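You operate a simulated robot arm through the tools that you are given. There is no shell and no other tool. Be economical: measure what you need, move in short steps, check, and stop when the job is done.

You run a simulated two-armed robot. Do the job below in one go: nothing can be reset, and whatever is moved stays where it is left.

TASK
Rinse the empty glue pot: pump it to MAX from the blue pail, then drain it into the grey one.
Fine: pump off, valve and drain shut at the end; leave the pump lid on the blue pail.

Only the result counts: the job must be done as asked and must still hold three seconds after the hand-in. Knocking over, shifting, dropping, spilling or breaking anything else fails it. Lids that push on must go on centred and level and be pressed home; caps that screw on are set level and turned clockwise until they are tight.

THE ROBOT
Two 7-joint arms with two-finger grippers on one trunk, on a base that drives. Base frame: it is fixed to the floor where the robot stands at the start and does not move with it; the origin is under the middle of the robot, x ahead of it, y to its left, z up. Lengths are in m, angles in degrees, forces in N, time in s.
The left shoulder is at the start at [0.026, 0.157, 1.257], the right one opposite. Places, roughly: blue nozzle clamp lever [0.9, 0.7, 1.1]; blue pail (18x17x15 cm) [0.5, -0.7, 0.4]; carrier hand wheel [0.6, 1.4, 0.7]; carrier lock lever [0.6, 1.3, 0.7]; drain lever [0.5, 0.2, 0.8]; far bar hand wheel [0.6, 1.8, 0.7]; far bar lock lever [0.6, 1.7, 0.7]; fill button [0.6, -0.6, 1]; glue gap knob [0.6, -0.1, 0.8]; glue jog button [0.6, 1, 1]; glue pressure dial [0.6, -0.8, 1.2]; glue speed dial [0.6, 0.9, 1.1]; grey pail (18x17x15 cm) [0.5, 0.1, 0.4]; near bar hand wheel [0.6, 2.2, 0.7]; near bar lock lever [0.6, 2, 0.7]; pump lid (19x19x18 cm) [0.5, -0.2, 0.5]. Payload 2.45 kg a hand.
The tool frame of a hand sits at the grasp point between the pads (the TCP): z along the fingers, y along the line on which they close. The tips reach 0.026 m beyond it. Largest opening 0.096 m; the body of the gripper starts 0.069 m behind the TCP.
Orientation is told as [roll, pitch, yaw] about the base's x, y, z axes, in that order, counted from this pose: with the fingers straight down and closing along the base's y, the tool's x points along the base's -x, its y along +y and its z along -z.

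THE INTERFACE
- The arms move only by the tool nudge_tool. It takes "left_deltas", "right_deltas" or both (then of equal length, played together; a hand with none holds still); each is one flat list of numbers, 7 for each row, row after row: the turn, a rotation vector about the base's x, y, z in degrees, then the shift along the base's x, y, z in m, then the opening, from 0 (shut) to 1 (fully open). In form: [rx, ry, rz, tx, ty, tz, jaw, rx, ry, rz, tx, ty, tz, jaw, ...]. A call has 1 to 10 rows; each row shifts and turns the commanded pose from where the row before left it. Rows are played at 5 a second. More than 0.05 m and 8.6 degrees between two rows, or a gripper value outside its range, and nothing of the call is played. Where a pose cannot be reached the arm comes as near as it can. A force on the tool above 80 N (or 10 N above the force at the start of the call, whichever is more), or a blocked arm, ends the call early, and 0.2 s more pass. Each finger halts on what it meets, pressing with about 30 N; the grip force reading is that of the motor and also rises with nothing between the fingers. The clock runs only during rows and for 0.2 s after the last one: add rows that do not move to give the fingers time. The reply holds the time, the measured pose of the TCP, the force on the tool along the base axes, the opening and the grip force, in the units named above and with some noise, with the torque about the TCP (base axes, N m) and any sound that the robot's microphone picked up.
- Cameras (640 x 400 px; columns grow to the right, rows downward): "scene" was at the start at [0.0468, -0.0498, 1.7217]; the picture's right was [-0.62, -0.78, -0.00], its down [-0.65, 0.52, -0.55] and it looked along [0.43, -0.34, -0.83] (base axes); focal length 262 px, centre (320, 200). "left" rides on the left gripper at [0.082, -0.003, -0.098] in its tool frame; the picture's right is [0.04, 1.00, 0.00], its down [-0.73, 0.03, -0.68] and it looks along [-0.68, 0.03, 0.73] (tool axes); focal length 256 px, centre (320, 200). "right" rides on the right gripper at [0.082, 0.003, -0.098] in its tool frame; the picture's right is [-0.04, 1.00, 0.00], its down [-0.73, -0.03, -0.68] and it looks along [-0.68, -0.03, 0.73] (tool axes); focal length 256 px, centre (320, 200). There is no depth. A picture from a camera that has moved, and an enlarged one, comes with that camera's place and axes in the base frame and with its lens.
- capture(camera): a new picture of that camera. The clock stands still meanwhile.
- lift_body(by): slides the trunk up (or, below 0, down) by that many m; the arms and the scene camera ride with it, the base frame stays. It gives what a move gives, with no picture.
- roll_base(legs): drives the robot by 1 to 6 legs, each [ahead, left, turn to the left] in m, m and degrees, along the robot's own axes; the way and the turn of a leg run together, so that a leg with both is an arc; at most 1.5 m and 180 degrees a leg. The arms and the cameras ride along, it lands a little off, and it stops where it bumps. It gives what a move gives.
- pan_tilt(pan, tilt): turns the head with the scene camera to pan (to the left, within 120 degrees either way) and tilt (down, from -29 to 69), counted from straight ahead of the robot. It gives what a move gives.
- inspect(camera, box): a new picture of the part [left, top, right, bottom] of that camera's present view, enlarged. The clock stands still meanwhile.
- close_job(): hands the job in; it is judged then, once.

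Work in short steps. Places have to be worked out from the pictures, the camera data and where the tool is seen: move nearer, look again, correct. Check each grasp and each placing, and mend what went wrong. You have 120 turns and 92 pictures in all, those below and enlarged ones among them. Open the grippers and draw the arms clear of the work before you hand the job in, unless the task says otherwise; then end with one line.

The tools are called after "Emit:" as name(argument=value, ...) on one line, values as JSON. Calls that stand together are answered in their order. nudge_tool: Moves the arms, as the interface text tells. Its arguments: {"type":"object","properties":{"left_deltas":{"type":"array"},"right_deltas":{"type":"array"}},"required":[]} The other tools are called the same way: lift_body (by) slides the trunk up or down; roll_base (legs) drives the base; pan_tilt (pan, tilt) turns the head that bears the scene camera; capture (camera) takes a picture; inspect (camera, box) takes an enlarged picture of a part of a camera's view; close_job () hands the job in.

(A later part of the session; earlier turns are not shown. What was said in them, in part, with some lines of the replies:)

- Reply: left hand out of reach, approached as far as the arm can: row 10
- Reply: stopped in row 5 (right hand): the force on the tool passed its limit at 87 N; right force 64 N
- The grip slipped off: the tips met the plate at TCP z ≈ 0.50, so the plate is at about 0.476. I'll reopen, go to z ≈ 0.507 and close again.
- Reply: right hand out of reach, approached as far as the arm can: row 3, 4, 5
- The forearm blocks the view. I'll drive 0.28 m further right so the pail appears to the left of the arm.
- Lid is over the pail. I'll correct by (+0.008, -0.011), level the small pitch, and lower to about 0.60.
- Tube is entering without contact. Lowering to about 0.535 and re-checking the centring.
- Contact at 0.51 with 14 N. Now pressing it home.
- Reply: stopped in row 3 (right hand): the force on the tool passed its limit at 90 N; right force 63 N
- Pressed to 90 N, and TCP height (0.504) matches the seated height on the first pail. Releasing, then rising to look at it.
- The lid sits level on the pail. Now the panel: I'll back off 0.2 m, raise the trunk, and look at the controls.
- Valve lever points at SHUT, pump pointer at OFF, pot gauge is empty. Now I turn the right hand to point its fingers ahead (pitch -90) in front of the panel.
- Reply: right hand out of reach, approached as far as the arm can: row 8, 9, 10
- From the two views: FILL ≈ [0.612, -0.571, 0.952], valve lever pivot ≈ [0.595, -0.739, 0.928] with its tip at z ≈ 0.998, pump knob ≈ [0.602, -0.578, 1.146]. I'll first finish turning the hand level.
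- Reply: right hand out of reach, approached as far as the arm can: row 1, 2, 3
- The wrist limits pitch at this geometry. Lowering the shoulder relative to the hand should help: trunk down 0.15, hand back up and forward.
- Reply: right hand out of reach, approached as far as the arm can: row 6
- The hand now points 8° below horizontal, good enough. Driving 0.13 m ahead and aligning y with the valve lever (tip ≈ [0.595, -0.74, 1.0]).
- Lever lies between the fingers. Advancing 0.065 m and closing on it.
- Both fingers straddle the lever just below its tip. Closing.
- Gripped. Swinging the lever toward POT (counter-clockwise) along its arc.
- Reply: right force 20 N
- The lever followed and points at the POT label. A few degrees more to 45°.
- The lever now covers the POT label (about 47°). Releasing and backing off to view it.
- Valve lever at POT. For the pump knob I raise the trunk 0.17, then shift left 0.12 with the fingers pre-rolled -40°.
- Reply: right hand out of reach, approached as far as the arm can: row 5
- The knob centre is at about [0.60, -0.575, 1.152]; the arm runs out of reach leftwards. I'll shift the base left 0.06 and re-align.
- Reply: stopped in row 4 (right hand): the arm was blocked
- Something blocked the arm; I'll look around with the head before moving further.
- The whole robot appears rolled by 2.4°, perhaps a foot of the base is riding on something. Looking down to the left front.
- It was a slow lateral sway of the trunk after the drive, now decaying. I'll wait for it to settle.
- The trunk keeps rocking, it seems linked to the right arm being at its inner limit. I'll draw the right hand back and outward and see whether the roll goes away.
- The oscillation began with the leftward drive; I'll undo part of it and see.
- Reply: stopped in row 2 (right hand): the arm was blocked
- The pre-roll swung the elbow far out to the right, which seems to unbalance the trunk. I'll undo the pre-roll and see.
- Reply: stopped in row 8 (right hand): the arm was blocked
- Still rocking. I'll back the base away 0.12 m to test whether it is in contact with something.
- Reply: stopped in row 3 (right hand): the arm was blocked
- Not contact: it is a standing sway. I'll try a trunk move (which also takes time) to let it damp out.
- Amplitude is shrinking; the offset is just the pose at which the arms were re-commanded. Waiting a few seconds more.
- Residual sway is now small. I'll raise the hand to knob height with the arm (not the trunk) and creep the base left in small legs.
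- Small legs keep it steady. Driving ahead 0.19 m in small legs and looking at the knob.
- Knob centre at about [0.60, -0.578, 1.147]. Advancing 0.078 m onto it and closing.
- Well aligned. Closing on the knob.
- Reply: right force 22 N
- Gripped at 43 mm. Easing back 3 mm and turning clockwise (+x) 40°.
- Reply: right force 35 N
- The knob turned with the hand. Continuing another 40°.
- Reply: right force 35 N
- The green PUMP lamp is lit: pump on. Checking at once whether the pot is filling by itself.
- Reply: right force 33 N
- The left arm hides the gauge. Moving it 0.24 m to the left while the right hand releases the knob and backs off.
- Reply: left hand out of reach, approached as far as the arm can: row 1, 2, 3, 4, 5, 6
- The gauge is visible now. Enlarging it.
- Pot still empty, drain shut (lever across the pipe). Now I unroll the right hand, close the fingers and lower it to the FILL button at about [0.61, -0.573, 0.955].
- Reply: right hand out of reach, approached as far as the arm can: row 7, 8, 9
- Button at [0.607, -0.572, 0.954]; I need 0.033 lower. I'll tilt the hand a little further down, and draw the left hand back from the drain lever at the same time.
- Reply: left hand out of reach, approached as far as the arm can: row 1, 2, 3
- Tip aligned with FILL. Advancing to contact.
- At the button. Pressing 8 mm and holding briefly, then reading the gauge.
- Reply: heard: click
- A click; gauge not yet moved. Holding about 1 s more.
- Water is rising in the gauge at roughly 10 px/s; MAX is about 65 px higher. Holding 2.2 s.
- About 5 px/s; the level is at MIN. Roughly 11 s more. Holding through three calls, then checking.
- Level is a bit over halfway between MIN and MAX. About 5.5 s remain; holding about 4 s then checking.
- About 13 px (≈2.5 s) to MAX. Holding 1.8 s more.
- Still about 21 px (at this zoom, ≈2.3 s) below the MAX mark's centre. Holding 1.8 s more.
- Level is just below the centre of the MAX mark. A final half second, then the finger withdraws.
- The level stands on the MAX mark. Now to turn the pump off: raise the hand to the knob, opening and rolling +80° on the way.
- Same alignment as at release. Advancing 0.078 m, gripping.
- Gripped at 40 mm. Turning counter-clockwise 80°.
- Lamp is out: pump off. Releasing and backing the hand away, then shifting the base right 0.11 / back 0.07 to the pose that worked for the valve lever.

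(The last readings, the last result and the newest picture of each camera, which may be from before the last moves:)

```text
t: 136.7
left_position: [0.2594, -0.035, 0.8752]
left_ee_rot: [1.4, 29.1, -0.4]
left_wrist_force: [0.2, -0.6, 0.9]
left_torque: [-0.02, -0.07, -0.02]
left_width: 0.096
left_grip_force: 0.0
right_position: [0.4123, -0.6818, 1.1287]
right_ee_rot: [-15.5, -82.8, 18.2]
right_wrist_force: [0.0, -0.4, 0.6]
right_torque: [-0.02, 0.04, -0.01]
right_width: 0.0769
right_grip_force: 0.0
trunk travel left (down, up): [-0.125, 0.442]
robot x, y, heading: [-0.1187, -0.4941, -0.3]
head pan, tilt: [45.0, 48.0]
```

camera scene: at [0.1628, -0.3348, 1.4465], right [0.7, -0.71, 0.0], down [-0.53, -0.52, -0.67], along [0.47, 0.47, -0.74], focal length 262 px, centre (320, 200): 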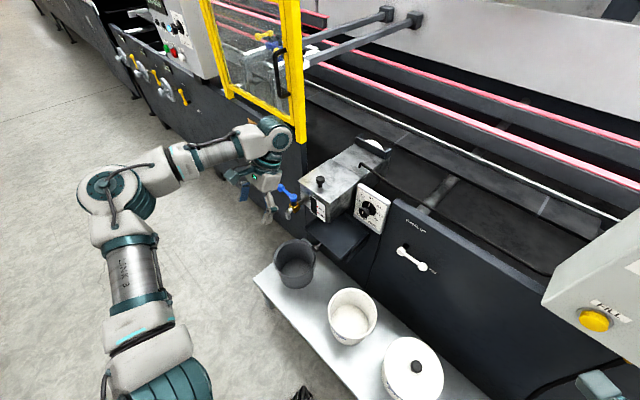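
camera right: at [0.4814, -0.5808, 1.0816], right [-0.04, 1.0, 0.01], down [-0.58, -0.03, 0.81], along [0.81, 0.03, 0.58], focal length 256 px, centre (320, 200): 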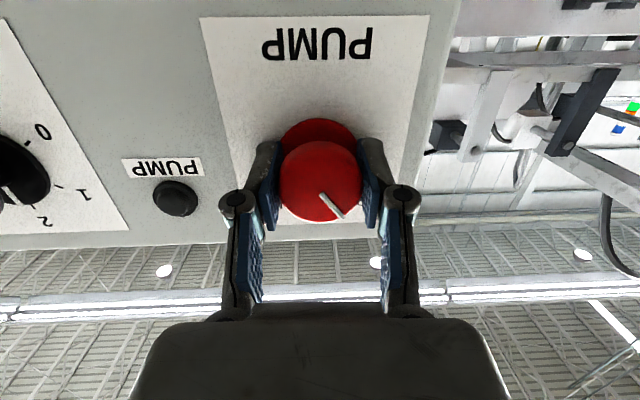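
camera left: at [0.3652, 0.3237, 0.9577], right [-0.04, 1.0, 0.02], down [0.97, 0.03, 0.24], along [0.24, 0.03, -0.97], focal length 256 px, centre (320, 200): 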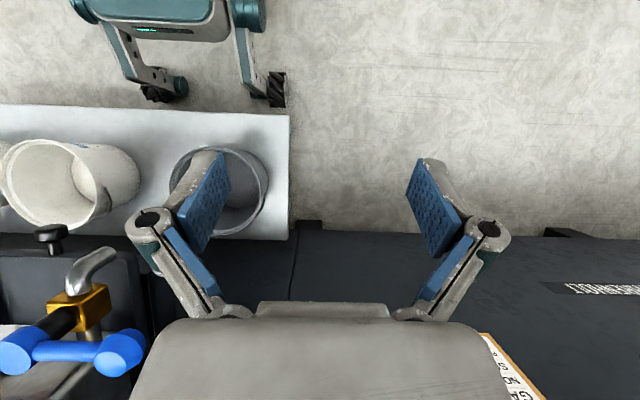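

Now moving the hand to [0.49, -0.704, 0.969] with -47° roll, in line with the valve lever.

Emit:
nudge_tool(right_deltas=[0, 0, 0, 0.01, 0, -0.03, 0.7, 0, 0, 0, 0.01, 0, -0.03, 0.7, -8, 0, 0, 0.01, -0.004, -0.03, 0.7, -8, 0, 0, 0.01, -0.004, -0.03, 0.7, -8, 0, 0, 0.01, -0.004, -0.02, 0.7, -8, 0, 0, 0.01, -0.005, -0.02, 0.7, -8, 0, 0, 0.01, -0.005, 0, 0.7, -7, 0, 0, 0.008, 0, 0, 0.7, 0, 0, 0, 0, 0, 0, 0.7])

Emit:
capture(camera="right")

```text
t: 138.7
left_position: [0.261, -0.0381, 0.8729]
left_ee_rot: [1.4, 29.4, -0.3]
left_wrist_force: [-0.5, 0.0, -0.1]
left_torque: [-0.01, 0.04, -0.01]
left_width: 0.096
left_grip_force: 0.1
right_position: [0.4911, -0.7058, 0.9664]
right_ee_rot: [-81.2, -40.3, 80.9]
right_wrist_force: [0.7, 0.5, 0.4]
right_torque: [-0.03, -0.01, 0.0]
right_width: 0.0671
right_grip_force: 0.1
trunk travel left (down, up): [-0.125, 0.442]
robot x, y, heading: [-0.1171, -0.5, -0.4]
head pan, tilt: [45.0, 48.0]
```

```text
21 pictures are left
camera right: at [0.3836, -0.7601, 0.9219], right [-0.05, 0.69, -0.73], down [-0.58, 0.57, 0.58], along [0.81, 0.45, 0.37], focal length 256 px, centre (320, 200)
```

right: 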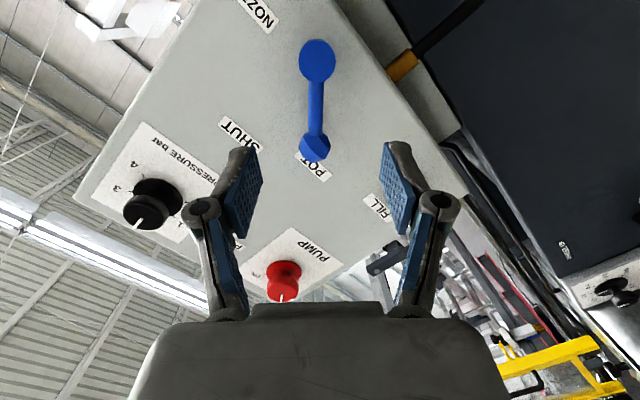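

Lever is centred between the fingers. Advancing 0.098 m and gripping.

Emit:
nudge_tool(right_deltas=[0, 0, 0, 0.025, 0, 0.001, 0.7, 0, 0, 0, 0.025, 0, 0.001, 0.7, 0, 0, 0, 0.025, 0, 0, 0.7, 0, 0, 0, 0.022, 0, 0, 0.7, 0, 0, 0, 0, 0, 0, 0.3, 0, 0, 0, 0, 0, 0, 0, 0, 0, 0, 0, 0, 0, 0, 0, 0, 0, 0, 0, 0, 0])

```text
t: 140.5
left_position: [0.2622, -0.0377, 0.8716]
left_ee_rot: [1.6, 29.4, -0.3]
left_wrist_force: [0.4, -0.1, 0.1]
left_torque: [0.02, 0.01, -0.02]
left_width: 0.0959
left_grip_force: 0.0
right_position: [0.588, -0.7077, 0.9639]
right_ee_rot: [-80.3, -40.5, 80.4]
right_wrist_force: [-15.3, -0.3, -20.8]
right_torque: [1.06, 0.5, -0.34]
right_width: 0.0116
right_grip_force: 38.8
trunk travel left (down, up): [-0.125, 0.442]
robot x, y, heading: [-0.1189, -0.4959, -0.1]
head pan, tilt: [45.0, 48.0]
```

Gripping the rod (12 mm). Swinging it back up to SHUT.

Emit:
nudge_tool(right_deltas=[8, 0, 0, 0, -0.0046, 0.0043, 0, 8, 0, 0, 0, -0.0051, 0.0036, 0, 8, 0, 0, 0, -0.0056, 0.0028, 0, 8, 0, 0, 0, -0.0059, 0.0021, 0, 8, 0, 0, 0, -0.0062, 0.0012, 0, 7, 0, 0, 0, -0.0055, 0.0003, 0, 0, 0, 0, 0, 0, 0, 0])

Emit:
capture(camera="right")

```text
t: 142.1
left_position: [0.2618, -0.0363, 0.8725]
left_ee_rot: [1.5, 29.4, -0.3]
left_wrist_force: [-0.2, 0.3, 0.8]
left_torque: [-0.03, 0.03, 0.02]
left_width: 0.0959
left_grip_force: 0.1
right_position: [0.5891, -0.7362, 0.9767]
right_ee_rot: [-13.0, -82.0, 16.1]
right_wrist_force: [-25.0, 19.4, -39.0]
right_torque: [0.82, -0.41, 0.11]
right_width: 0.0104
right_grip_force: 37.3
trunk travel left (down, up): [-0.125, 0.442]
robot x, y, heading: [-0.1204, -0.498, -0.2]
head pan, tilt: [45.0, 48.0]
```

```text
20 pictures are left
camera right: at [0.4798, -0.741, 0.9085], right [-0.05, 1.0, 0.01], down [-0.57, -0.04, 0.82], along [0.82, 0.04, 0.57], focal length 256 px, centre (320, 200)
```

right: 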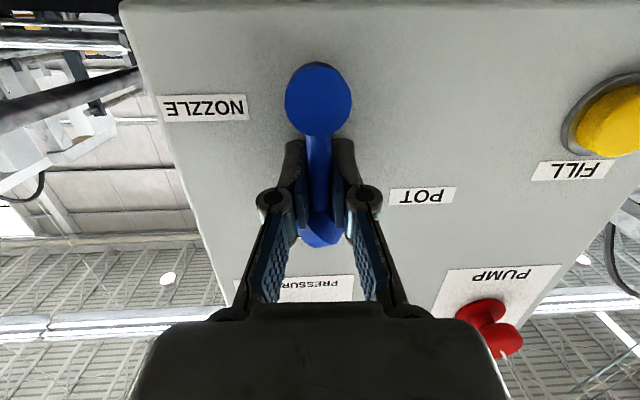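

Very nearly vertical, perhaps 3° short compared with the first picture. A small further nudge, then release and back off.

Emit:
nudge_tool(right_deltas=[3, 0, 0, 0, -0.003, 0, 0, 0, 0, 0, 0, 0, 0, 0, 0, 0, 0, 0, 0, 0, 0.5, 0, 0, 0, 0, 0, 0, 0.7, 0, 0, 0, 0, 0, 0, 0.8, 0, 0, 0, -0.03, 0, 0, 0.8, 0, 0, 0, -0.04, 0, 0, 0.8, 0, 0, 0, -0.04, 0, 0, 0.8])

Emit:
capture(camera="right")

```text
t: 143.9
left_position: [0.2611, -0.039, 0.8734]
left_ee_rot: [1.6, 29.3, -0.2]
left_wrist_force: [-0.2, -0.7, -0.8]
left_torque: [0.04, -0.03, 0.0]
left_width: 0.0961
left_grip_force: 0.1
right_position: [0.4791, -0.7438, 0.9826]
right_ee_rot: [10.0, -83.1, -7.0]
right_wrist_force: [-0.5, 0.4, 0.1]
right_torque: [-0.01, -0.02, 0.02]
right_width: 0.0771
right_grip_force: 0.0
trunk travel left (down, up): [-0.125, 0.442]
robot x, y, heading: [-0.1206, -0.4978, -0.3]
head pan, tilt: [45.0, 48.0]
```

```text
19 pictures are left
camera right: at [0.3701, -0.7448, 0.9136], right [-0.04, 1.0, 0.06], down [-0.58, -0.08, 0.81], along [0.81, 0.0, 0.59], focal length 256 px, centre (320, 200)
```

right: 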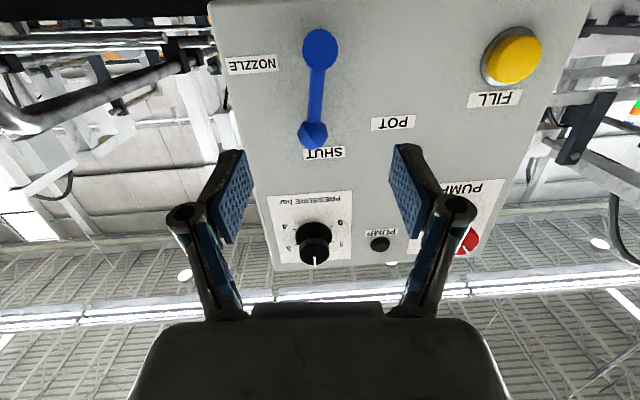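

The lever now looks about 6° past SHUT toward NOZZLE. I'll unroll the hand, centre it at y = -0.739 and re-close to bring the lever exactly upright.

Emit:
nudge_tool(right_deltas=[-4, 0, 0, 0, 0.005, 0, 0.7, 0, 0, 0, 0.03, 0, 0.002, 0.7, 0, 0, 0, 0.04, 0, 0, 0.7, 0, 0, 0, 0.039, 0, 0, 0.7, 0, 0, 0, 0, 0, 0, 0.3, 0, 0, 0, 0, 0, 0, 0.05, 0, 0, 0, 0, 0, 0, 0.05, 0, 0, 0, 0, 0, 0, 0.05])

Emit:
capture(camera="right")

```text
t: 145.7
left_position: [0.262, -0.0379, 0.8719]
left_ee_rot: [1.6, 29.4, -0.3]
left_wrist_force: [0.2, 1.2, 0.0]
left_torque: [0.01, 0.01, -0.01]
left_width: 0.0961
left_grip_force: 0.0
right_position: [0.5885, -0.7366, 0.9808]
right_ee_rot: [-21.1, -82.2, 24.1]
right_wrist_force: [-2.8, 1.3, -7.5]
right_torque: [0.08, -0.05, 0.13]
right_width: 0.021
right_grip_force: 45.4
trunk travel left (down, up): [-0.125, 0.442]
robot x, y, heading: [-0.1182, -0.4965, -0.4]
head pan, tilt: [45.0, 48.0]
```

```text
18 pictures are left
camera right: at [0.48, -0.7425, 0.913], right [-0.05, 1.0, -0.01], down [-0.58, -0.02, 0.81], along [0.81, 0.04, 0.58], focal length 256 px, centre (320, 200)
```

right: 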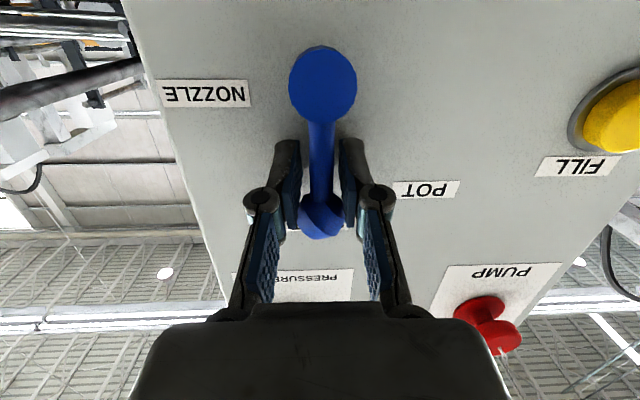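

Upright now. Releasing and backing off, then checking from the head camera.

Emit:
nudge_tool(right_deltas=[0, 0, 0, 0, 0, 0, 0.5, 0, 0, 0, 0, 0, 0, 0.7, 0, 0, 0, 0, 0, 0, 0.8, 0, 0, 0, -0.04, 0, 0, 0.8, 0, 0, 0, -0.04, 0, 0, 0.8, 0, 0, 0, -0.04, 0, 0, 0.8, 0, 0, 0, -0.04, 0, 0, 0.8])

Emit:
pan_tilt(pan=0, tilt=45)

Emit:
capture(camera="scene")

Emit:
capture(camera="right")

```text
t: 147.3
left_position: [0.2607, -0.0366, 0.8739]
left_ee_rot: [1.4, 29.3, -0.2]
left_wrist_force: [-0.2, -0.6, -0.3]
left_torque: [0.0, -0.01, 0.03]
left_width: 0.0962
left_grip_force: 0.1
right_position: [0.4281, -0.738, 0.9855]
right_ee_rot: [-21.6, -82.3, 24.1]
right_wrist_force: [0.8, 0.6, -0.1]
right_torque: [-0.04, 0.0, -0.01]
right_width: 0.0767
right_grip_force: 0.0
trunk travel left (down, up): [-0.125, 0.442]
robot x, y, heading: [-0.1191, -0.4955, -0.5]
head pan, tilt: [45.0, 48.0]
```

```text
t: 148.4
left_position: [0.2626, -0.0377, 0.8729]
left_ee_rot: [1.5, 29.3, -0.2]
left_wrist_force: [0.0, 0.3, -0.4]
left_torque: [0.05, 0.03, -0.01]
left_width: 0.0961
left_grip_force: 0.0
right_position: [0.4303, -0.7378, 0.9834]
right_ee_rot: [-21.6, -82.3, 24.2]
right_wrist_force: [0.4, -0.1, -0.4]
right_torque: [0.0, 0.0, 0.0]
right_width: 0.0768
right_grip_force: 0.1
trunk travel left (down, up): [-0.125, 0.442]
robot x, y, heading: [-0.1204, -0.4992, -0.4]
head pan, tilt: [0.0, 45.0]
```

```text
17 pictures are left
camera scene: at [0.1458, -0.498, 1.4207], right [0.0, -1.0, 0.0], down [-0.71, 0.0, -0.7], along [0.7, 0.0, -0.71], focal length 262 px, centre (320, 200)
```

scene: 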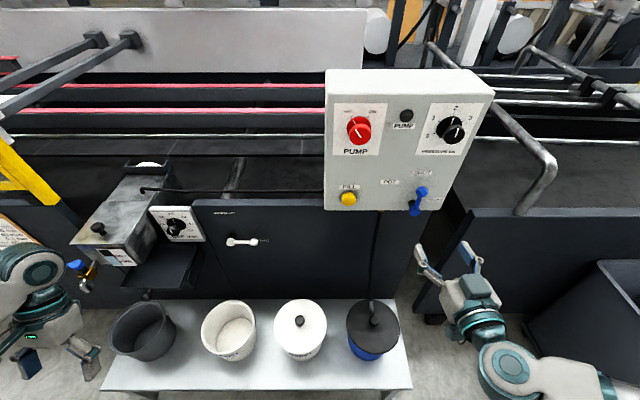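

```text
16 pictures are left
camera right: at [0.3222, -0.7439, 0.9155], right [-0.04, 1.0, -0.01], down [-0.58, -0.02, 0.81], along [0.81, 0.04, 0.58], focal length 256 px, centre (320, 200)
```

right: 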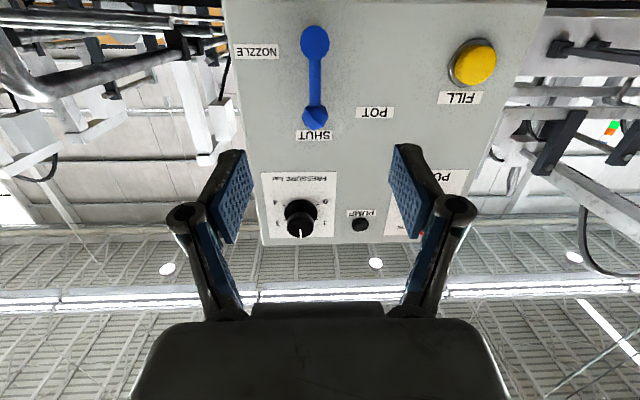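

Valve at SHUT, pump OFF, both confirmed. Next the drain, using the left hand. First fold the right hand back to fingers-down, clear of everything, and lower the trunk.

Emit:
nudge_tool(right_deltas=[0, 0, 0, -0.04, 0, 0, 0.8, 0, 8.2, 0, -0.015, 0, 0, 0.8, 0, 8.2, 0, -0.015, 0, 0, 0.8, 0, 8.2, 0, -0.015, 0, 0, 0.8, 0, 8.2, 0, -0.015, 0, 0, 0.8, 0, 8.2, 0, -0.015, 0, 0, 0.8, 0, 8.2, 0, -0.015, 0, 0, 0.8, 0, 8.2, 0, -0.01, 0, 0, 0.8, 0, 8.2, 0, -0.01, 0, 0, 0.8, 0, 8.2, 0, -0.01, 0, 0, 0.8])

Emit:
lift_body(by=-0.09)

Emit:
roll_base(legs=[[0, 0.12, 0], [0, 0.12, 0], [0, 0.12, 0], [0, 0.12, 0], [0, 0.02, 0]])

```text
t: 150.6
left_position: [0.2635, -0.0374, 0.8718]
left_ee_rot: [1.5, 29.4, -0.3]
left_wrist_force: [0.0, 0.9, -0.3]
left_torque: [0.03, 0.0, 0.0]
left_width: 0.0959
left_grip_force: 0.1
right_position: [0.3026, -0.7398, 0.9912]
right_ee_rot: [2.0, -9.0, 3.2]
right_wrist_force: [0.1, 0.3, 0.1]
right_torque: [0.0, 0.0, 0.0]
right_width: 0.0768
right_grip_force: 0.1
right hand out of reach, approached as far as the arm can: row 1
trunk travel left (down, up): [-0.125, 0.442]
robot x, y, heading: [-0.1199, -0.4998, -0.3]
head pan, tilt: [0.0, 45.0]
```

```text
t: 151.9
left_position: [0.2757, -0.0377, 0.7241]
left_ee_rot: [1.5, 40.1, -0.3]
left_wrist_force: [-0.6, 0.5, 0.5]
left_torque: [0.02, -0.04, -0.01]
left_width: 0.0959
left_grip_force: 0.0
right_position: [0.3017, -0.739, 0.9025]
right_ee_rot: [1.8, -9.5, 3.2]
right_wrist_force: [-1.5, 0.4, -0.3]
right_torque: [0.0, -0.02, -0.01]
right_width: 0.0767
right_grip_force: 0.0
trunk travel left (down, up): [-0.035, 0.532]
robot x, y, heading: [-0.1187, -0.5003, -0.1]
head pan, tilt: [0.0, 45.0]
```

```text
t: 155.2
left_position: [0.2481, 0.3703, 0.7109]
left_ee_rot: [-1.7, 40.0, -1.3]
left_wrist_force: [-3.1, 0.6, -0.7]
left_torque: [-0.08, -0.11, 0.13]
left_width: 0.096
left_grip_force: 0.0
right_position: [0.2889, -0.3162, 0.9133]
right_ee_rot: [-2.6, -9.9, 6.5]
right_wrist_force: [0.6, 1.2, 0.9]
right_torque: [-0.12, 0.06, -0.04]
right_width: 0.0769
right_grip_force: 0.2
trunk travel left (down, up): [-0.035, 0.532]
robot x, y, heading: [-0.1205, -0.1137, 1.2]
head pan, tilt: [0.0, 45.0]
stopped in leg 4: the robot was blocked; the commanded pose is now the measured one
```

The base was blocked. Looking at the left side at once.

Emit:
pan_tilt(pan=35, tilt=50)

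Emit:
capture(camera="scene")

```text
t: 156.2
left_position: [0.2503, 0.3276, 0.7308]
left_ee_rot: [2.7, 41.0, 0.4]
left_wrist_force: [-1.2, 0.0, -0.4]
left_torque: [0.02, -0.04, -0.01]
left_width: 0.096
left_grip_force: 0.1
right_position: [0.2893, -0.3699, 0.8975]
right_ee_rot: [0.8, -9.7, 5.4]
right_wrist_force: [-0.7, -1.5, -1.3]
right_torque: [0.03, -0.04, 0.01]
right_width: 0.0764
right_grip_force: 0.2
trunk travel left (down, up): [-0.035, 0.532]
robot x, y, heading: [-0.1181, -0.1233, 0.5]
head pan, tilt: [35.0, 50.0]
```

```text
15 pictures are left
camera scene: at [0.2425, -0.0432, 1.2893], right [0.58, -0.81, 0.02], down [-0.63, -0.46, -0.63], along [0.52, 0.35, -0.78], focal length 262 px, centre (320, 200)
```

scene: 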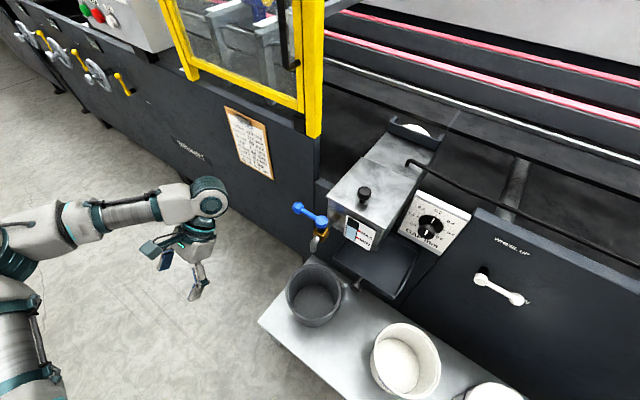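

No contact: it was the trunk's sway again, and the drain lever is untouched. Waiting while I straighten the left hand to fingers-down and raise it.

Emit:
nudge_tool(left_deltas=[0, 0, 0, 0, -0.01, 0.03, 1, 0, -8, 0, 0, -0.02, 0.03, 1, 0, -8, 0, 0, -0.02, 0.03, 1, 0, -8, 0, 0, -0.02, 0.03, 1, 0, -8, 0, 0, -0.02, 0.03, 1, 0, -8, 0, 0, -0.02, 0.03, 1, 0, 0, 0, 0, -0.02, 0.02, 1, 0, 0, 0, 0, 0, 0, 1, 0, 0, 0, 0, 0, 0, 1, 0, 0, 0, 0, 0, 0, 1])

Emit:
nudge_tool(left_deltas=[0, 0, 0, 0, 0, 0, 1, 0, 0, 0, 0, 0, 0, 1, 0, 0, 0, 0, 0, 0, 1, 0, 0, 0, 0, 0, 0, 1, 0, 0, 0, 0, 0, 0, 1, 0, 0, 0, 0, 0, 0, 1, 0, 0, 0, 0, 0, 0, 1, 0, 0, 0, 0, 0, 0, 1])

```text
t: 158.6
left_position: [0.2661, 0.1812, 0.9186]
left_ee_rot: [2.4, -0.5, 1.0]
left_wrist_force: [0.1, -0.5, 0.1]
left_torque: [0.03, -0.02, 0.02]
left_width: 0.096
left_grip_force: 0.0
left hand out of reach, approached as far as the arm can: row 1, 2
right_position: [0.287, -0.37, 0.9021]
right_ee_rot: [0.9, -10.2, 5.7]
right_wrist_force: [0.6, 0.0, -0.9]
right_torque: [0.04, -0.02, -0.02]
right_width: 0.0765
right_grip_force: 0.0
trunk travel left (down, up): [-0.035, 0.532]
robot x, y, heading: [-0.1158, -0.1224, 1.1]
head pan, tilt: [35.0, 50.0]
stopped in row 10 (left hand): the arm was blocked; the commanded pose is now the measured one
```

```text
t: 160.4
left_position: [0.2671, 0.1675, 0.9222]
left_ee_rot: [2.9, -0.6, 1.0]
left_wrist_force: [0.5, -0.7, 0.3]
left_torque: [0.04, -0.02, -0.02]
left_width: 0.0959
left_grip_force: 0.0
right_position: [0.288, -0.383, 0.8986]
right_ee_rot: [1.7, -10.2, 5.6]
right_wrist_force: [-0.2, -0.6, 0.3]
right_torque: [0.04, 0.01, 0.03]
right_width: 0.0768
right_grip_force: 0.0
trunk travel left (down, up): [-0.035, 0.532]
robot x, y, heading: [-0.118, -0.13, 1.1]
head pan, tilt: [35.0, 50.0]
```

Settling. Creeping left 0.12 m and squaring the heading.

Emit:
roll_base(legs=[[0, 0.025, -0.3], [0, 0.025, -0.3], [0, 0.025, -0.3], [0, 0.025, -0.2], [0, 0.02, 0]])

Emit:
nudge_tool(left_deltas=[0, 0, -8.2, 0, -0.01, 0, 0.6, 0, 0, -8.2, 0, -0.01, 0, 0.6, 0, 0, -8.2, 0, -0.01, 0, 0.6, 0, 0, -8.2, 0, -0.01, 0, 0.6, 0, 0, -8.2, 0, -0.01, 0, 0.6, 0, 0, -8.2, 0, -0.01, 0, 0.6, 0, 0, -8.2, 0, -0.01, 0, 0.6, 0, 0, -8.2, 0, -0.01, 0, 0.6, 0, 0, -8.2, 0, 0, 0, 0.6, 0, 0, -8.2, 0, 0, 0, 0.6])

Emit:
nudge_tool(left_deltas=[-2, 0, -8, 0, 0, 0, 0.6, 0, 0, 0, 0, 0, 0, 0.6, 0, 0, 0, 0, 0, 0, 0.6, 0, 0, 0, 0, 0, 0, 0.6])

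```text
t: 162.8
left_position: [0.272, 0.2759, 0.9212]
left_ee_rot: [3.2, -0.5, -0.2]
left_wrist_force: [0.4, -1.3, 0.3]
left_torque: [0.01, 0.03, 0.0]
left_width: 0.0956
left_grip_force: 0.1
right_position: [0.2823, -0.2753, 0.8973]
right_ee_rot: [2.0, -10.2, 4.4]
right_wrist_force: [0.1, -0.9, -0.4]
right_torque: [-0.01, 0.0, 0.02]
right_width: 0.0767
right_grip_force: 0.1
trunk travel left (down, up): [-0.035, 0.532]
robot x, y, heading: [-0.1206, -0.0066, -0.1]
head pan, tilt: [35.0, 50.0]
```

```text
t: 165.0
left_position: [0.2674, 0.2082, 0.9211]
left_ee_rot: [2.4, -1.0, -82.3]
left_wrist_force: [1.1, 0.1, -1.1]
left_torque: [0.03, 0.0, 0.01]
left_width: 0.0579
left_grip_force: 0.1
right_position: [0.2782, -0.262, 0.9038]
right_ee_rot: [1.2, -10.3, 4.7]
right_wrist_force: [-0.9, -0.4, 0.3]
right_torque: [0.0, 0.0, 0.01]
right_width: 0.0766
right_grip_force: 0.0
trunk travel left (down, up): [-0.035, 0.532]
robot x, y, heading: [-0.1186, -0.008, -0.2]
head pan, tilt: [35.0, 50.0]
```

```text
t: 166.0
left_position: [0.2671, 0.2035, 0.9222]
left_ee_rot: [2.3, -2.7, -90.2]
left_wrist_force: [0.1, -0.3, -1.1]
left_torque: [0.02, 0.03, 0.04]
left_width: 0.0578
left_grip_force: 0.0
right_position: [0.279, -0.2674, 0.9022]
right_ee_rot: [1.4, -10.5, 4.6]
right_wrist_force: [0.9, -0.7, -0.6]
right_torque: [0.05, -0.01, 0.02]
right_width: 0.0771
right_grip_force: 0.0
trunk travel left (down, up): [-0.035, 0.532]
robot x, y, heading: [-0.1199, -0.0057, 0.0]
head pan, tilt: [35.0, 50.0]
```

Driving ahead 0.1 m in small legs, then bringing the left hand above the drain lever (≈[0.517, 0.19, 0.805]).

Emit:
roll_base(legs=[[0.035, 0, 0], [0.035, 0, 0], [0.03, 0, 0]])

Emit:
nudge_tool(left_deltas=[0, 0, 0, 0.03, -0.004, 0, 0.6, 0, 0, 0, 0.03, -0.004, 0, 0.6, 0, 0, 0, 0.03, -0.003, 0, 0.6, 0, 0, 0, 0.03, -0.003, 0, 0.6, 0, 0, 0, 0.02, 0, 0, 0.6, 0, 0, 0, 0, 0, 0, 0.6, 0, 0, 0, 0, 0, 0, 0.6])

Emit:
capture(camera="left")

```text
t: 167.7
left_position: [0.3673, 0.2063, 0.9214]
left_ee_rot: [2.3, -2.8, -90.2]
left_wrist_force: [0.2, 0.2, 0.1]
left_torque: [-0.01, 0.06, -0.01]
left_width: 0.0576
left_grip_force: 0.1
right_position: [0.3794, -0.2651, 0.9023]
right_ee_rot: [1.2, -10.4, 4.5]
right_wrist_force: [0.5, 0.6, -0.5]
right_torque: [0.0, 0.02, -0.03]
right_width: 0.0768
right_grip_force: 0.1
trunk travel left (down, up): [-0.035, 0.532]
robot x, y, heading: [-0.0207, -0.0064, -0.3]
head pan, tilt: [35.0, 50.0]
```

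```text
t: 169.3
left_position: [0.5044, 0.1931, 0.9238]
left_ee_rot: [2.5, -2.8, -90.1]
left_wrist_force: [-0.3, -0.6, 0.2]
left_torque: [-0.02, -0.01, 0.0]
left_width: 0.0577
left_grip_force: 0.1
right_position: [0.3762, -0.266, 0.9045]
right_ee_rot: [1.4, -10.6, 4.6]
right_wrist_force: [0.5, 0.9, -0.1]
right_torque: [0.05, 0.0, 0.02]
right_width: 0.0768
right_grip_force: 0.0
trunk travel left (down, up): [-0.035, 0.532]
robot x, y, heading: [-0.0194, -0.0078, -0.0]
head pan, tilt: [35.0, 50.0]
```

```text
14 pictures are left
camera left: at [0.4978, 0.278, 1.0174], right [1.0, 0.04, 0.04], down [0.0, -0.7, 0.71], along [0.06, -0.71, -0.7], focal length 256 px, centre (320, 200)
```

left: 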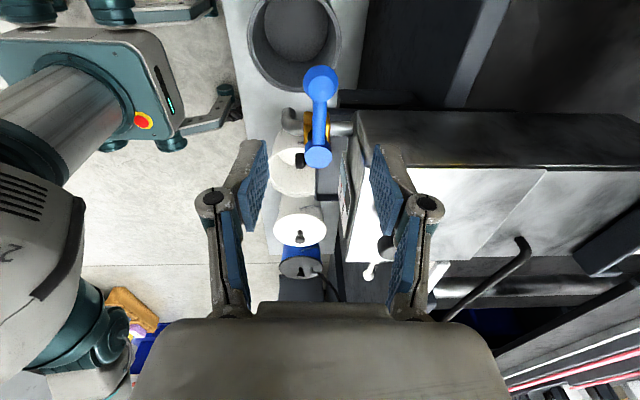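

The lever runs along y at x ≈ 0.5105, from y 0.131 (pivot) to 0.20 (tip), and the fingers clear the pot wall. Descending to z ≈ 0.806.

Emit:
nudge_tool(left_deltas=[0, 0, 0, 0.006, -0.01, -0.03, 0.5, 0, 0, 0, 0, 0, -0.03, 0.5, 0, 0, 0, 0, 0, -0.03, 0.5, 0, 0, 0, 0, 0, -0.02, 0.5, 0, 0, 0, 0, 0, 0, 0.5])

Emit:
capture(camera="left")

```text
t: 170.5
left_position: [0.5091, 0.1825, 0.8142]
left_ee_rot: [2.6, -2.9, -90.2]
left_wrist_force: [0.7, -0.3, 0.2]
left_torque: [0.01, 0.02, -0.02]
left_width: 0.0479
left_grip_force: 0.0
right_position: [0.3751, -0.2662, 0.9049]
right_ee_rot: [1.3, -10.8, 4.6]
right_wrist_force: [-0.1, 0.4, -0.1]
right_torque: [0.01, 0.02, -0.02]
right_width: 0.0768
right_grip_force: 0.1
trunk travel left (down, up): [-0.035, 0.532]
robot x, y, heading: [-0.0174, -0.007, 0.1]
head pan, tilt: [35.0, 50.0]
```

```text
13 pictures are left
camera left: at [0.5015, 0.2683, 0.9078], right [1.0, 0.04, 0.04], down [0.0, -0.7, 0.71], along [0.06, -0.71, -0.7], focal length 256 px, centre (320, 200)
```

left: 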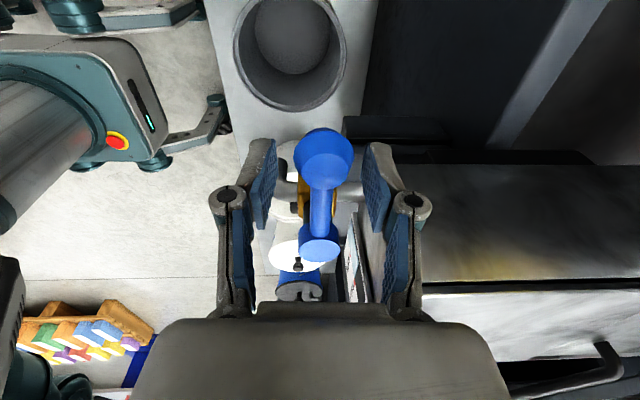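

Lever is between the fingers. Down 6 mm and close.

Emit:
nudge_tool(left_deltas=[0, 0, 0, 0, 0, -0.006, 0.3, 0, 0, 0, 0, 0, 0, 0, 0, 0, 0, 0, 0, 0, 0, 0, 0, 0, 0, 0, 0, 0])

```text
t: 171.5
left_position: [0.5098, 0.1752, 0.8084]
left_ee_rot: [2.6, -2.8, -90.5]
left_wrist_force: [7.3, -40.6, -1.2]
left_torque: [1.19, 0.17, 0.34]
left_width: 0.0101
left_grip_force: 37.9
right_position: [0.3755, -0.2707, 0.9022]
right_ee_rot: [1.6, -10.7, 4.4]
right_wrist_force: [0.3, -0.4, 0.2]
right_torque: [-0.01, -0.01, -0.02]
right_width: 0.0769
right_grip_force: 0.0
trunk travel left (down, up): [-0.035, 0.532]
robot x, y, heading: [-0.0209, -0.0066, -0.2]
head pan, tilt: [35.0, 50.0]
```

Rod gripped (10 mm). Easing the y load and turning it counter-clockwise (handle toward me) by 40° first.

Emit:
nudge_tool(left_deltas=[0, 0, 0, 0, -0.005, 0, 0, 0, 0, 8, -0.0063, -0.0004, 0, 0, 0, 0, 8, -0.0061, -0.0013, 0, 0, 0, 0, 8, -0.0059, -0.0021, 0, 0, 0, 0, 8, -0.0055, -0.0029, 0, 0, 0, 0, 8, -0.0051, -0.0037, 0, 0, 0, 0, 0, 0, 0, 0, 0])

Emit:
capture(camera="left")

```text
t: 173.1
left_position: [0.4823, 0.1649, 0.8079]
left_ee_rot: [2.7, -3.0, -49.9]
left_wrist_force: [32.0, -22.1, 20.1]
left_torque: [0.52, 0.13, 0.45]
left_width: 0.0101
left_grip_force: 36.6
right_position: [0.3768, -0.2682, 0.9036]
right_ee_rot: [1.4, -10.6, 4.5]
right_wrist_force: [-0.4, -1.8, -0.6]
right_torque: [-0.02, -0.02, -0.01]
right_width: 0.0768
right_grip_force: 0.0
trunk travel left (down, up): [-0.035, 0.532]
robot x, y, heading: [-0.0195, -0.0096, -0.1]
head pan, tilt: [35.0, 50.0]
```

```text
12 pictures are left
camera left: at [0.4221, 0.2259, 0.9019], right [0.74, 0.68, 0.05], down [0.45, -0.54, 0.72], along [0.51, -0.51, -0.7], focal length 256 px, centre (320, 200)
```

left: 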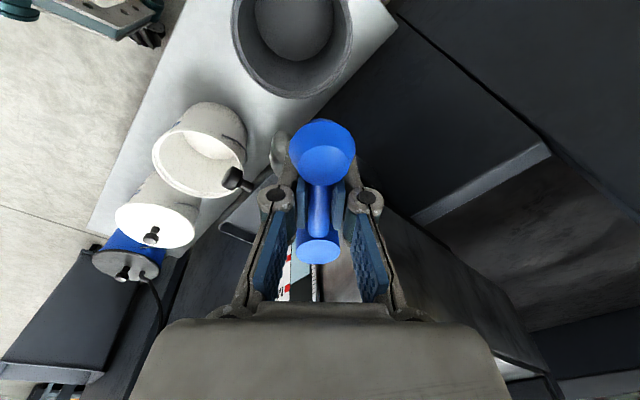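

It turns. Continuing to about 88°.

Emit:
nudge_tool(left_deltas=[0, 0, 8, -0.0045, -0.0044, 0, 0, 0, 0, 8, -0.0039, -0.0049, 0, 0, 0, 0, 8, -0.0031, -0.0054, 0, 0, 0, 0, 8, -0.0023, -0.0058, 0, 0, 0, 0, 8, -0.0015, -0.0061, 0, 0, 0, 0, 8, -0.0006, -0.0062, 0, 0, 0, 0, 0, 0, 0, 0, 0])

Emit:
capture(camera="scene")

```text
t: 174.7
left_position: [0.4689, 0.1351, 0.8062]
left_ee_rot: [2.6, -3.2, -1.7]
left_wrist_force: [50.0, 9.0, 41.1]
left_torque: [-0.09, 0.61, 0.42]
left_width: 0.0104
left_grip_force: 37.3
right_position: [0.3756, -0.2647, 0.9033]
right_ee_rot: [1.2, -10.6, 4.6]
right_wrist_force: [-0.5, -0.2, 0.8]
right_torque: [0.0, 0.0, -0.03]
right_width: 0.0768
right_grip_force: 0.1
trunk travel left (down, up): [-0.035, 0.532]
robot x, y, heading: [-0.0198, -0.0062, -0.2]
head pan, tilt: [35.0, 50.0]
```

```text
11 pictures are left
camera scene: at [0.3435, 0.0357, 1.2936], right [0.57, -0.82, 0.0], down [-0.63, -0.44, -0.64], along [0.52, 0.37, -0.77], focal length 262 px, centre (320, 200)
```

scene: 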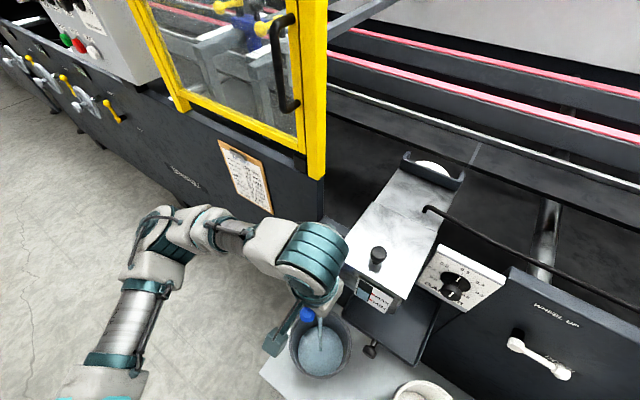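

Water is running into the grey pail. Easing the load slightly and waiting while it drains.

Emit:
nudge_tool(left_deltas=[0, 0, 0, 0.004, 0, 0.002, 0, 0, 0, 0, 0, 0, 0, 0, 0, 0, 0, 0, 0, 0, 0, 0, 0, 0, 0, 0, 0, 0, 0, 0, 0, 0, 0, 0, 0, 0, 0, 0, 0, 0, 0, 0, 0, 0, 0, 0, 0, 0, 0, 0, 0, 0, 0, 0, 0, 0, 0, 0, 0, 0, 0, 0, 0, 0, 0, 0, 0, 0, 0, 0])

Emit:
nudge_tool(left_deltas=[0, 0, 0, 0, 0, 0, 0, 0, 0, 0, 0, 0, 0, 0, 0, 0, 0, 0, 0, 0, 0, 0, 0, 0, 0, 0, 0, 0, 0, 0, 0, 0, 0, 0, 0, 0, 0, 0, 0, 0, 0, 0, 0, 0, 0, 0, 0, 0, 0, 0, 0, 0, 0, 0, 0, 0, 0, 0, 0, 0, 0, 0, 0, 0, 0, 0, 0, 0, 0, 0])

Emit:
nudge_tool(left_deltas=[0, 0, 0, 0, 0, 0, 0, 0, 0, 0, 0, 0, 0, 0, 0, 0, 0, 0, 0, 0, 0, 0, 0, 0, 0, 0, 0, 0, 0, 0, 0, 0, 0, 0, 0, 0, 0, 0, 0, 0, 0, 0, 0, 0, 0, 0, 0, 0, 0, 0, 0, 0, 0, 0, 0, 0, 0, 0, 0, 0, 0, 0, 0, 0, 0, 0, 0, 0, 0, 0])

Emit:
inspect(camera="scene", box=[260, 250, 420, 390])

```text
t: 176.9
left_position: [0.4692, 0.1351, 0.8076]
left_ee_rot: [2.4, -2.6, -2.3]
left_wrist_force: [-2.1, 4.1, -28.5]
left_torque: [-0.03, 0.11, 0.16]
left_width: 0.0103
left_grip_force: 37.4
right_position: [0.3762, -0.2633, 0.904]
right_ee_rot: [1.2, -10.5, 4.5]
right_wrist_force: [-0.7, -0.1, -0.2]
right_torque: [0.02, 0.01, -0.01]
right_width: 0.0771
right_grip_force: 0.1
trunk travel left (down, up): [-0.035, 0.532]
robot x, y, heading: [-0.0191, -0.0073, -0.3]
head pan, tilt: [35.0, 50.0]
```

```text
t: 179.1
left_position: [0.4695, 0.1348, 0.8086]
left_ee_rot: [2.5, -2.7, -2.3]
left_wrist_force: [-3.9, 3.1, -26.0]
left_torque: [0.04, 0.12, 0.11]
left_width: 0.01
left_grip_force: 37.1
right_position: [0.3751, -0.2632, 0.904]
right_ee_rot: [1.3, -10.5, 4.5]
right_wrist_force: [0.1, 0.0, -0.3]
right_torque: [0.0, 0.01, -0.01]
right_width: 0.0768
right_grip_force: 0.0
trunk travel left (down, up): [-0.035, 0.532]
robot x, y, heading: [-0.0193, -0.0059, -0.3]
head pan, tilt: [35.0, 50.0]
```

```text
t: 181.3
left_position: [0.4694, 0.1359, 0.8087]
left_ee_rot: [2.5, -2.7, -2.2]
left_wrist_force: [-2.5, 4.4, -22.3]
left_torque: [-0.04, 0.04, 0.17]
left_width: 0.0101
left_grip_force: 37.9
right_position: [0.3752, -0.2639, 0.9041]
right_ee_rot: [1.2, -10.6, 4.7]
right_wrist_force: [-0.7, -0.4, 0.9]
right_torque: [-0.02, -0.01, 0.02]
right_width: 0.0766
right_grip_force: 0.1
trunk travel left (down, up): [-0.035, 0.532]
robot x, y, heading: [-0.0179, -0.0095, -0.1]
head pan, tilt: [35.0, 50.0]
```

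```text
2.86 times, centred on (340, 320) of scene
camera zoom: at [0.3438, 0.037, 1.293], right [0.57, -0.82, 0.0], down [-0.63, -0.44, -0.64], along [0.52, 0.37, -0.77], focal length 750 px, centre (263, -143)
```

zoom: 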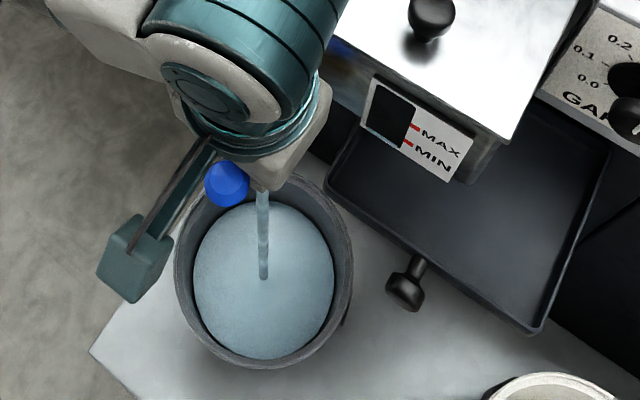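

The pot is nearly empty, a stream still runs. Waiting about 4.4 s more.

Emit:
nudge_tool(left_deltas=[0, 0, 0, 0, 0, 0, 0, 0, 0, 0, 0, 0, 0, 0, 0, 0, 0, 0, 0, 0, 0, 0, 0, 0, 0, 0, 0, 0, 0, 0, 0, 0, 0, 0, 0, 0, 0, 0, 0, 0, 0, 0, 0, 0, 0, 0, 0, 0, 0, 0, 0, 0, 0, 0, 0, 0, 0, 0, 0, 0, 0, 0, 0, 0, 0, 0, 0, 0, 0, 0])

Emit:
nudge_tool(left_deltas=[0, 0, 0, 0, 0, 0, 0, 0, 0, 0, 0, 0, 0, 0, 0, 0, 0, 0, 0, 0, 0, 0, 0, 0, 0, 0, 0, 0, 0, 0, 0, 0, 0, 0, 0, 0, 0, 0, 0, 0, 0, 0, 0, 0, 0, 0, 0, 0, 0, 0, 0, 0, 0, 0, 0, 0, 0, 0, 0, 0, 0, 0, 0, 0, 0, 0, 0, 0, 0, 0])

Emit:
inspect(camera="scene", box=[260, 250, 420, 390])

```text
t: 183.5
left_position: [0.4689, 0.1351, 0.8085]
left_ee_rot: [2.4, -2.7, -2.2]
left_wrist_force: [0.4, 4.3, -17.0]
left_torque: [-0.02, 0.02, 0.19]
left_width: 0.0101
left_grip_force: 37.6
right_position: [0.3758, -0.2644, 0.9043]
right_ee_rot: [1.1, -10.6, 4.6]
right_wrist_force: [-0.6, 0.2, 0.5]
right_torque: [-0.03, 0.0, 0.03]
right_width: 0.0764
right_grip_force: 0.2
trunk travel left (down, up): [-0.035, 0.532]
robot x, y, heading: [-0.0183, -0.0089, 0.1]
head pan, tilt: [35.0, 50.0]
```

```text
t: 185.7
left_position: [0.4694, 0.1355, 0.8093]
left_ee_rot: [2.5, -2.7, -2.2]
left_wrist_force: [3.6, 5.2, -12.7]
left_torque: [0.0, 0.03, 0.21]
left_width: 0.01
left_grip_force: 37.5
right_position: [0.3754, -0.2646, 0.9048]
right_ee_rot: [1.2, -10.7, 4.6]
right_wrist_force: [-0.7, 0.2, 0.2]
right_torque: [0.02, 0.0, 0.0]
right_width: 0.0768
right_grip_force: 0.1
trunk travel left (down, up): [-0.035, 0.532]
robot x, y, heading: [-0.0169, -0.0096, -0.4]
head pan, tilt: [35.0, 50.0]
```

```text
2.86 times, centred on (340, 320) of scene
camera zoom: at [0.3434, 0.0368, 1.2932], right [0.57, -0.82, 0.0], down [-0.63, -0.44, -0.64], along [0.52, 0.37, -0.77], focal length 750 px, centre (263, -143)
```

zoom: 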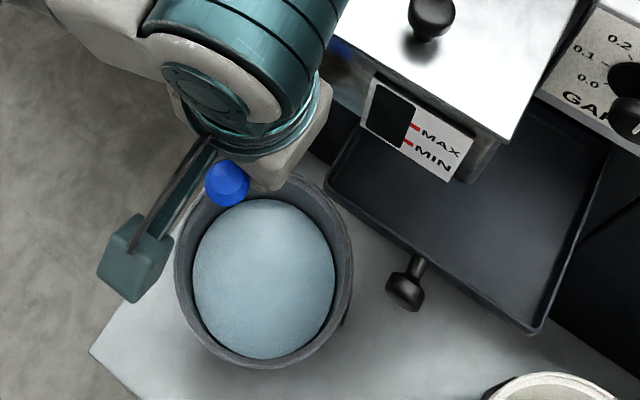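

The pot has drained and the stream has stopped. Turning the lever back to shut, 48° first.

Emit:
nudge_tool(left_deltas=[0, 0, -8, 0.0006, 0.0062, 0, 0, 0, 0, -8, 0.0015, 0.0061, 0, 0, 0, 0, -8, 0.0023, 0.0058, 0, 0, 0, 0, -8, 0.0031, 0.0054, 0, 0, 0, 0, -8, 0.0039, 0.0049, 0, 0, 0, 0, -8, 0.0045, 0.0044, 0, 0])

Emit:
nudge_tool(left_deltas=[0, 0, -8, 0.0051, 0.0037, 0, 0, 0, 0, -8, 0.0055, 0.0029, 0, 0, 0, 0, -8, 0.0059, 0.0021, 0, 0, 0, 0, -8, 0.0061, 0.0013, 0, 0, 0, 0, -8, 0.0063, 0.0004, 0, 0, 0, 0, 0, 0, 0, 0, 0])

Emit:
capture(camera="left")

```text
t: 187.1
left_position: [0.4848, 0.1647, 0.8095]
left_ee_rot: [2.5, -2.6, -50.5]
left_wrist_force: [-10.3, -10.9, -15.3]
left_torque: [-0.49, -0.56, -0.48]
left_width: 0.0102
left_grip_force: 37.1
right_position: [0.3729, -0.2667, 0.9032]
right_ee_rot: [1.3, -10.5, 4.5]
right_wrist_force: [1.0, -0.8, -1.4]
right_torque: [-0.01, -0.03, -0.01]
right_width: 0.0767
right_grip_force: 0.0
trunk travel left (down, up): [-0.035, 0.532]
robot x, y, heading: [-0.0211, -0.0067, 0.1]
head pan, tilt: [35.0, 50.0]
```

```text
t: 188.5
left_position: [0.5106, 0.1729, 0.8093]
left_ee_rot: [2.3, -2.7, -90.6]
left_wrist_force: [-43.0, -24.3, -25.7]
left_torque: [0.69, -0.31, -0.16]
left_width: 0.0105
left_grip_force: 37.6
right_position: [0.3721, -0.2662, 0.9043]
right_ee_rot: [1.4, -10.8, 4.6]
right_wrist_force: [-0.9, -0.1, 1.0]
right_torque: [-0.02, 0.01, -0.01]
right_width: 0.0766
right_grip_force: 0.0
trunk travel left (down, up): [-0.035, 0.532]
robot x, y, heading: [-0.0171, -0.0088, -0.1]
head pan, tilt: [35.0, 50.0]
```

```text
8 pictures are left
camera left: at [0.5047, 0.2604, 0.903], right [1.0, 0.03, 0.04], down [-0.01, -0.7, 0.71], along [0.05, -0.71, -0.7], focal length 256 px, centre (320, 200)
```

left: 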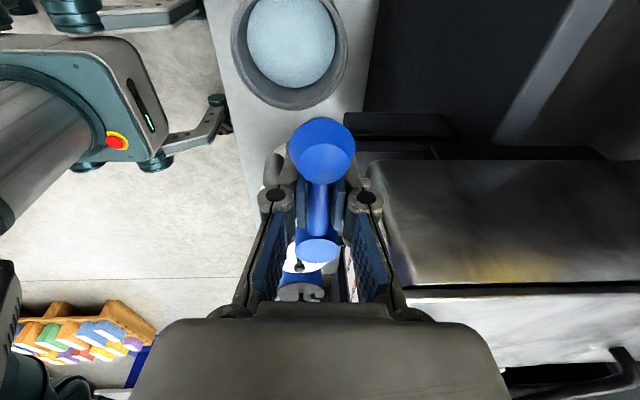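

Lever is back at its original across-the-pipe position, against the stop. Easing the load, opening and rising clear.

Emit:
nudge_tool(left_deltas=[0, 0, 0, -0.003, 0.002, 0.002, 0, 0, 0, 0, 0, 0, 0, 0.4, 0, 0, 0, 0, 0, 0, 0.5, 0, 0, 0, 0, 0, 0.03, 0.5, 0, 0, 0, 0, 0, 0.04, 0.5, 0, 0, 0, 0, 0, 0.04, 0.5, 0, 0, 0, -0.03, 0, 0.02, 0.5, 0, 0, 0, -0.04, 0, 0, 0.5, 0, 0, 0, -0.04, 0, 0, 0.5, 0, 0, 0, -0.04, 0, 0, 0.5])

Emit:
inspect(camera="scene", box=[260, 230, 420, 370])

```text
t: 190.7
left_position: [0.3602, 0.1784, 0.9415]
left_ee_rot: [2.6, -2.7, -90.1]
left_wrist_force: [-1.1, 0.7, -1.0]
left_torque: [-0.05, 0.02, -0.02]
left_width: 0.0482
left_grip_force: 0.0
right_position: [0.3737, -0.2645, 0.9046]
right_ee_rot: [1.3, -10.8, 4.6]
right_wrist_force: [0.1, 0.5, 0.5]
right_torque: [-0.04, -0.03, 0.0]
right_width: 0.077
right_grip_force: 0.1
trunk travel left (down, up): [-0.035, 0.532]
robot x, y, heading: [-0.0197, -0.0056, 0.0]
head pan, tilt: [35.0, 50.0]
```

```text
2.86 times, centred on (340, 300) of scene
camera zoom: at [0.3396, 0.0357, 1.2945], right [0.57, -0.82, 0.0], down [-0.63, -0.44, -0.64], along [0.52, 0.37, -0.77], focal length 750 px, centre (263, -86)
```

zoom: 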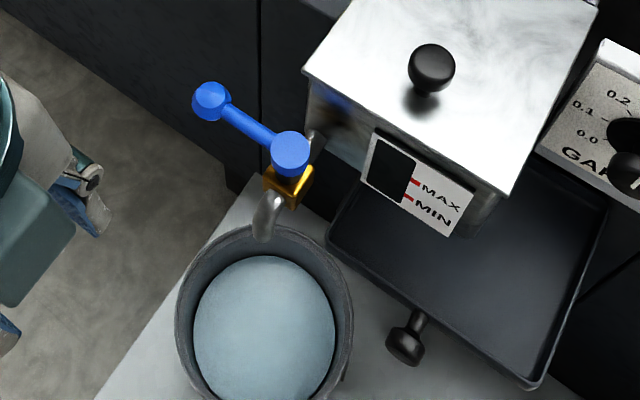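

Drain shut, pot empty, water in the grey pail. Backing off and taking a last look at the panel and the lid.

Emit:
roll_base(legs=[[-0.05, 0, 0], [-0.05, 0, 0], [-0.05, 0, 0]])

Emit:
nudge_tool(left_deltas=[0, 0, 0, 0, 0, 0, 1, 0, 0, 0, 0, 0, 0, 1], right_deltas=[0, 0, 0, 0, 0, 0, 1, 0, 0, 0, 0, 0, 0, 1])

Emit:
pan_tilt(pan=-42, tilt=35)

Emit:
capture(camera="scene")

```text
t: 192.7
left_position: [0.2091, 0.1775, 0.9422]
left_ee_rot: [2.7, -2.9, -90.3]
left_wrist_force: [-0.7, -1.0, 0.7]
left_torque: [-0.01, -0.04, -0.01]
left_width: 0.0478
left_grip_force: 0.1
right_position: [0.2219, -0.2654, 0.9054]
right_ee_rot: [1.2, -10.8, 4.5]
right_wrist_force: [0.4, 0.5, 0.6]
right_torque: [0.01, -0.02, -0.01]
right_width: 0.0768
right_grip_force: 0.0
trunk travel left (down, up): [-0.035, 0.532]
robot x, y, heading: [-0.1707, -0.0065, -0.2]
head pan, tilt: [35.0, 50.0]
```

```text
t: 193.3
left_position: [0.2068, 0.1781, 0.9433]
left_ee_rot: [2.9, -2.8, -90.2]
left_wrist_force: [-0.5, -0.6, -0.4]
left_torque: [0.01, -0.02, 0.02]
left_width: 0.096
left_grip_force: 0.0
right_position: [0.22, -0.2652, 0.9067]
right_ee_rot: [1.1, -11.1, 4.5]
right_wrist_force: [0.0, 0.5, -0.3]
right_torque: [-0.02, -0.03, -0.01]
right_width: 0.0959
right_grip_force: 0.1
trunk travel left (down, up): [-0.035, 0.532]
robot x, y, heading: [-0.1671, -0.0063, -0.2]
head pan, tilt: [35.0, 50.0]
```

```text
t: 194.8
left_position: [0.2069, 0.1776, 0.9421]
left_ee_rot: [2.9, -2.8, -90.4]
left_wrist_force: [0.3, 0.2, -0.3]
left_torque: [-0.02, 0.01, 0.0]
left_width: 0.096
left_grip_force: 0.0
right_position: [0.2218, -0.2664, 0.9073]
right_ee_rot: [1.2, -11.0, 4.5]
right_wrist_force: [0.8, -0.6, 0.3]
right_torque: [0.03, -0.05, -0.03]
right_width: 0.0956
right_grip_force: 0.0
trunk travel left (down, up): [-0.035, 0.532]
robot x, y, heading: [-0.1683, -0.0093, -0.3]
head pan, tilt: [-42.0, 35.0]
```

```text
6 pictures are left
camera scene: at [0.1932, -0.0684, 1.3158], right [-0.67, -0.74, 0.0], down [-0.43, 0.39, -0.82], along [0.6, -0.55, -0.58], focal length 262 px, centre (320, 200)
```

scene: 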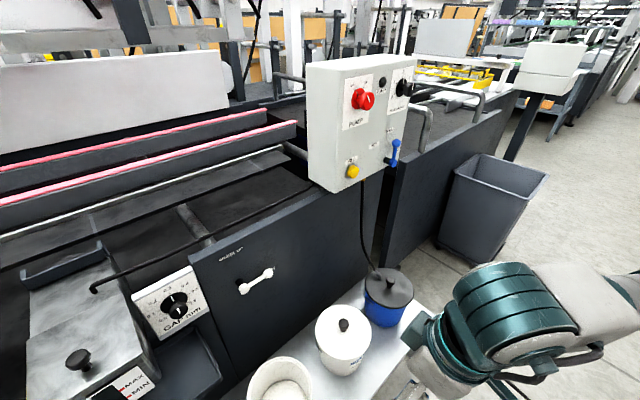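

Emit:
inspect(camera="scene", box=[310, 250, 430, 345])

Emit:
inspect(camera="scene", box=[300, 60, 430, 200])

```text
4.21 times, centred on (370, 298) of scene
camera zoom: at [0.1932, -0.0684, 1.3158], right [-0.67, -0.74, 0.0], down [-0.43, 0.39, -0.82], along [0.6, -0.55, -0.58], focal length 1105 px, centre (110, -210)
```

zoom: 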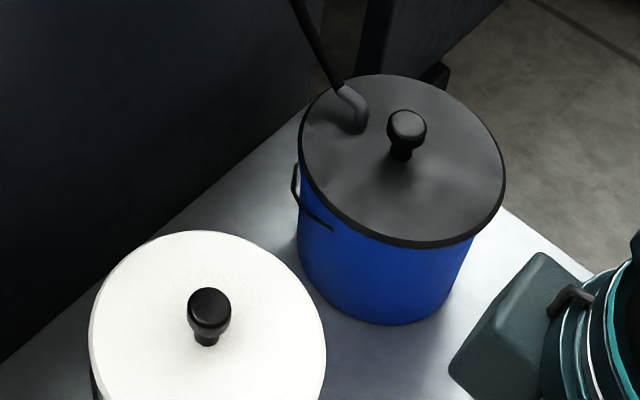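

```text
2.86 times, centred on (365, 130) of scene
camera zoom: at [0.1932, -0.0684, 1.3158], right [-0.67, -0.74, 0.0], down [-0.43, 0.39, -0.82], along [0.6, -0.55, -0.58], focal length 750 px, centre (191, 400)
```

zoom: 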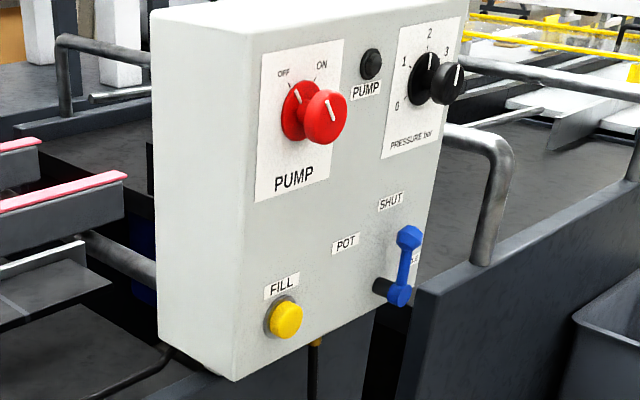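

The lid is level and home on the blue pail, the pump is off with its lamp dark, the valve points at SHUT, the drain is shut, and the arms are clear. Handing in.

Emit:
close_job()

```text
The job is handed in.
```

The glue pot was pumped to MAX from the blue pail and drained into the grey one; the pump is off, the valve and drain are shut, and the pump lid is pressed home on the blue pail.
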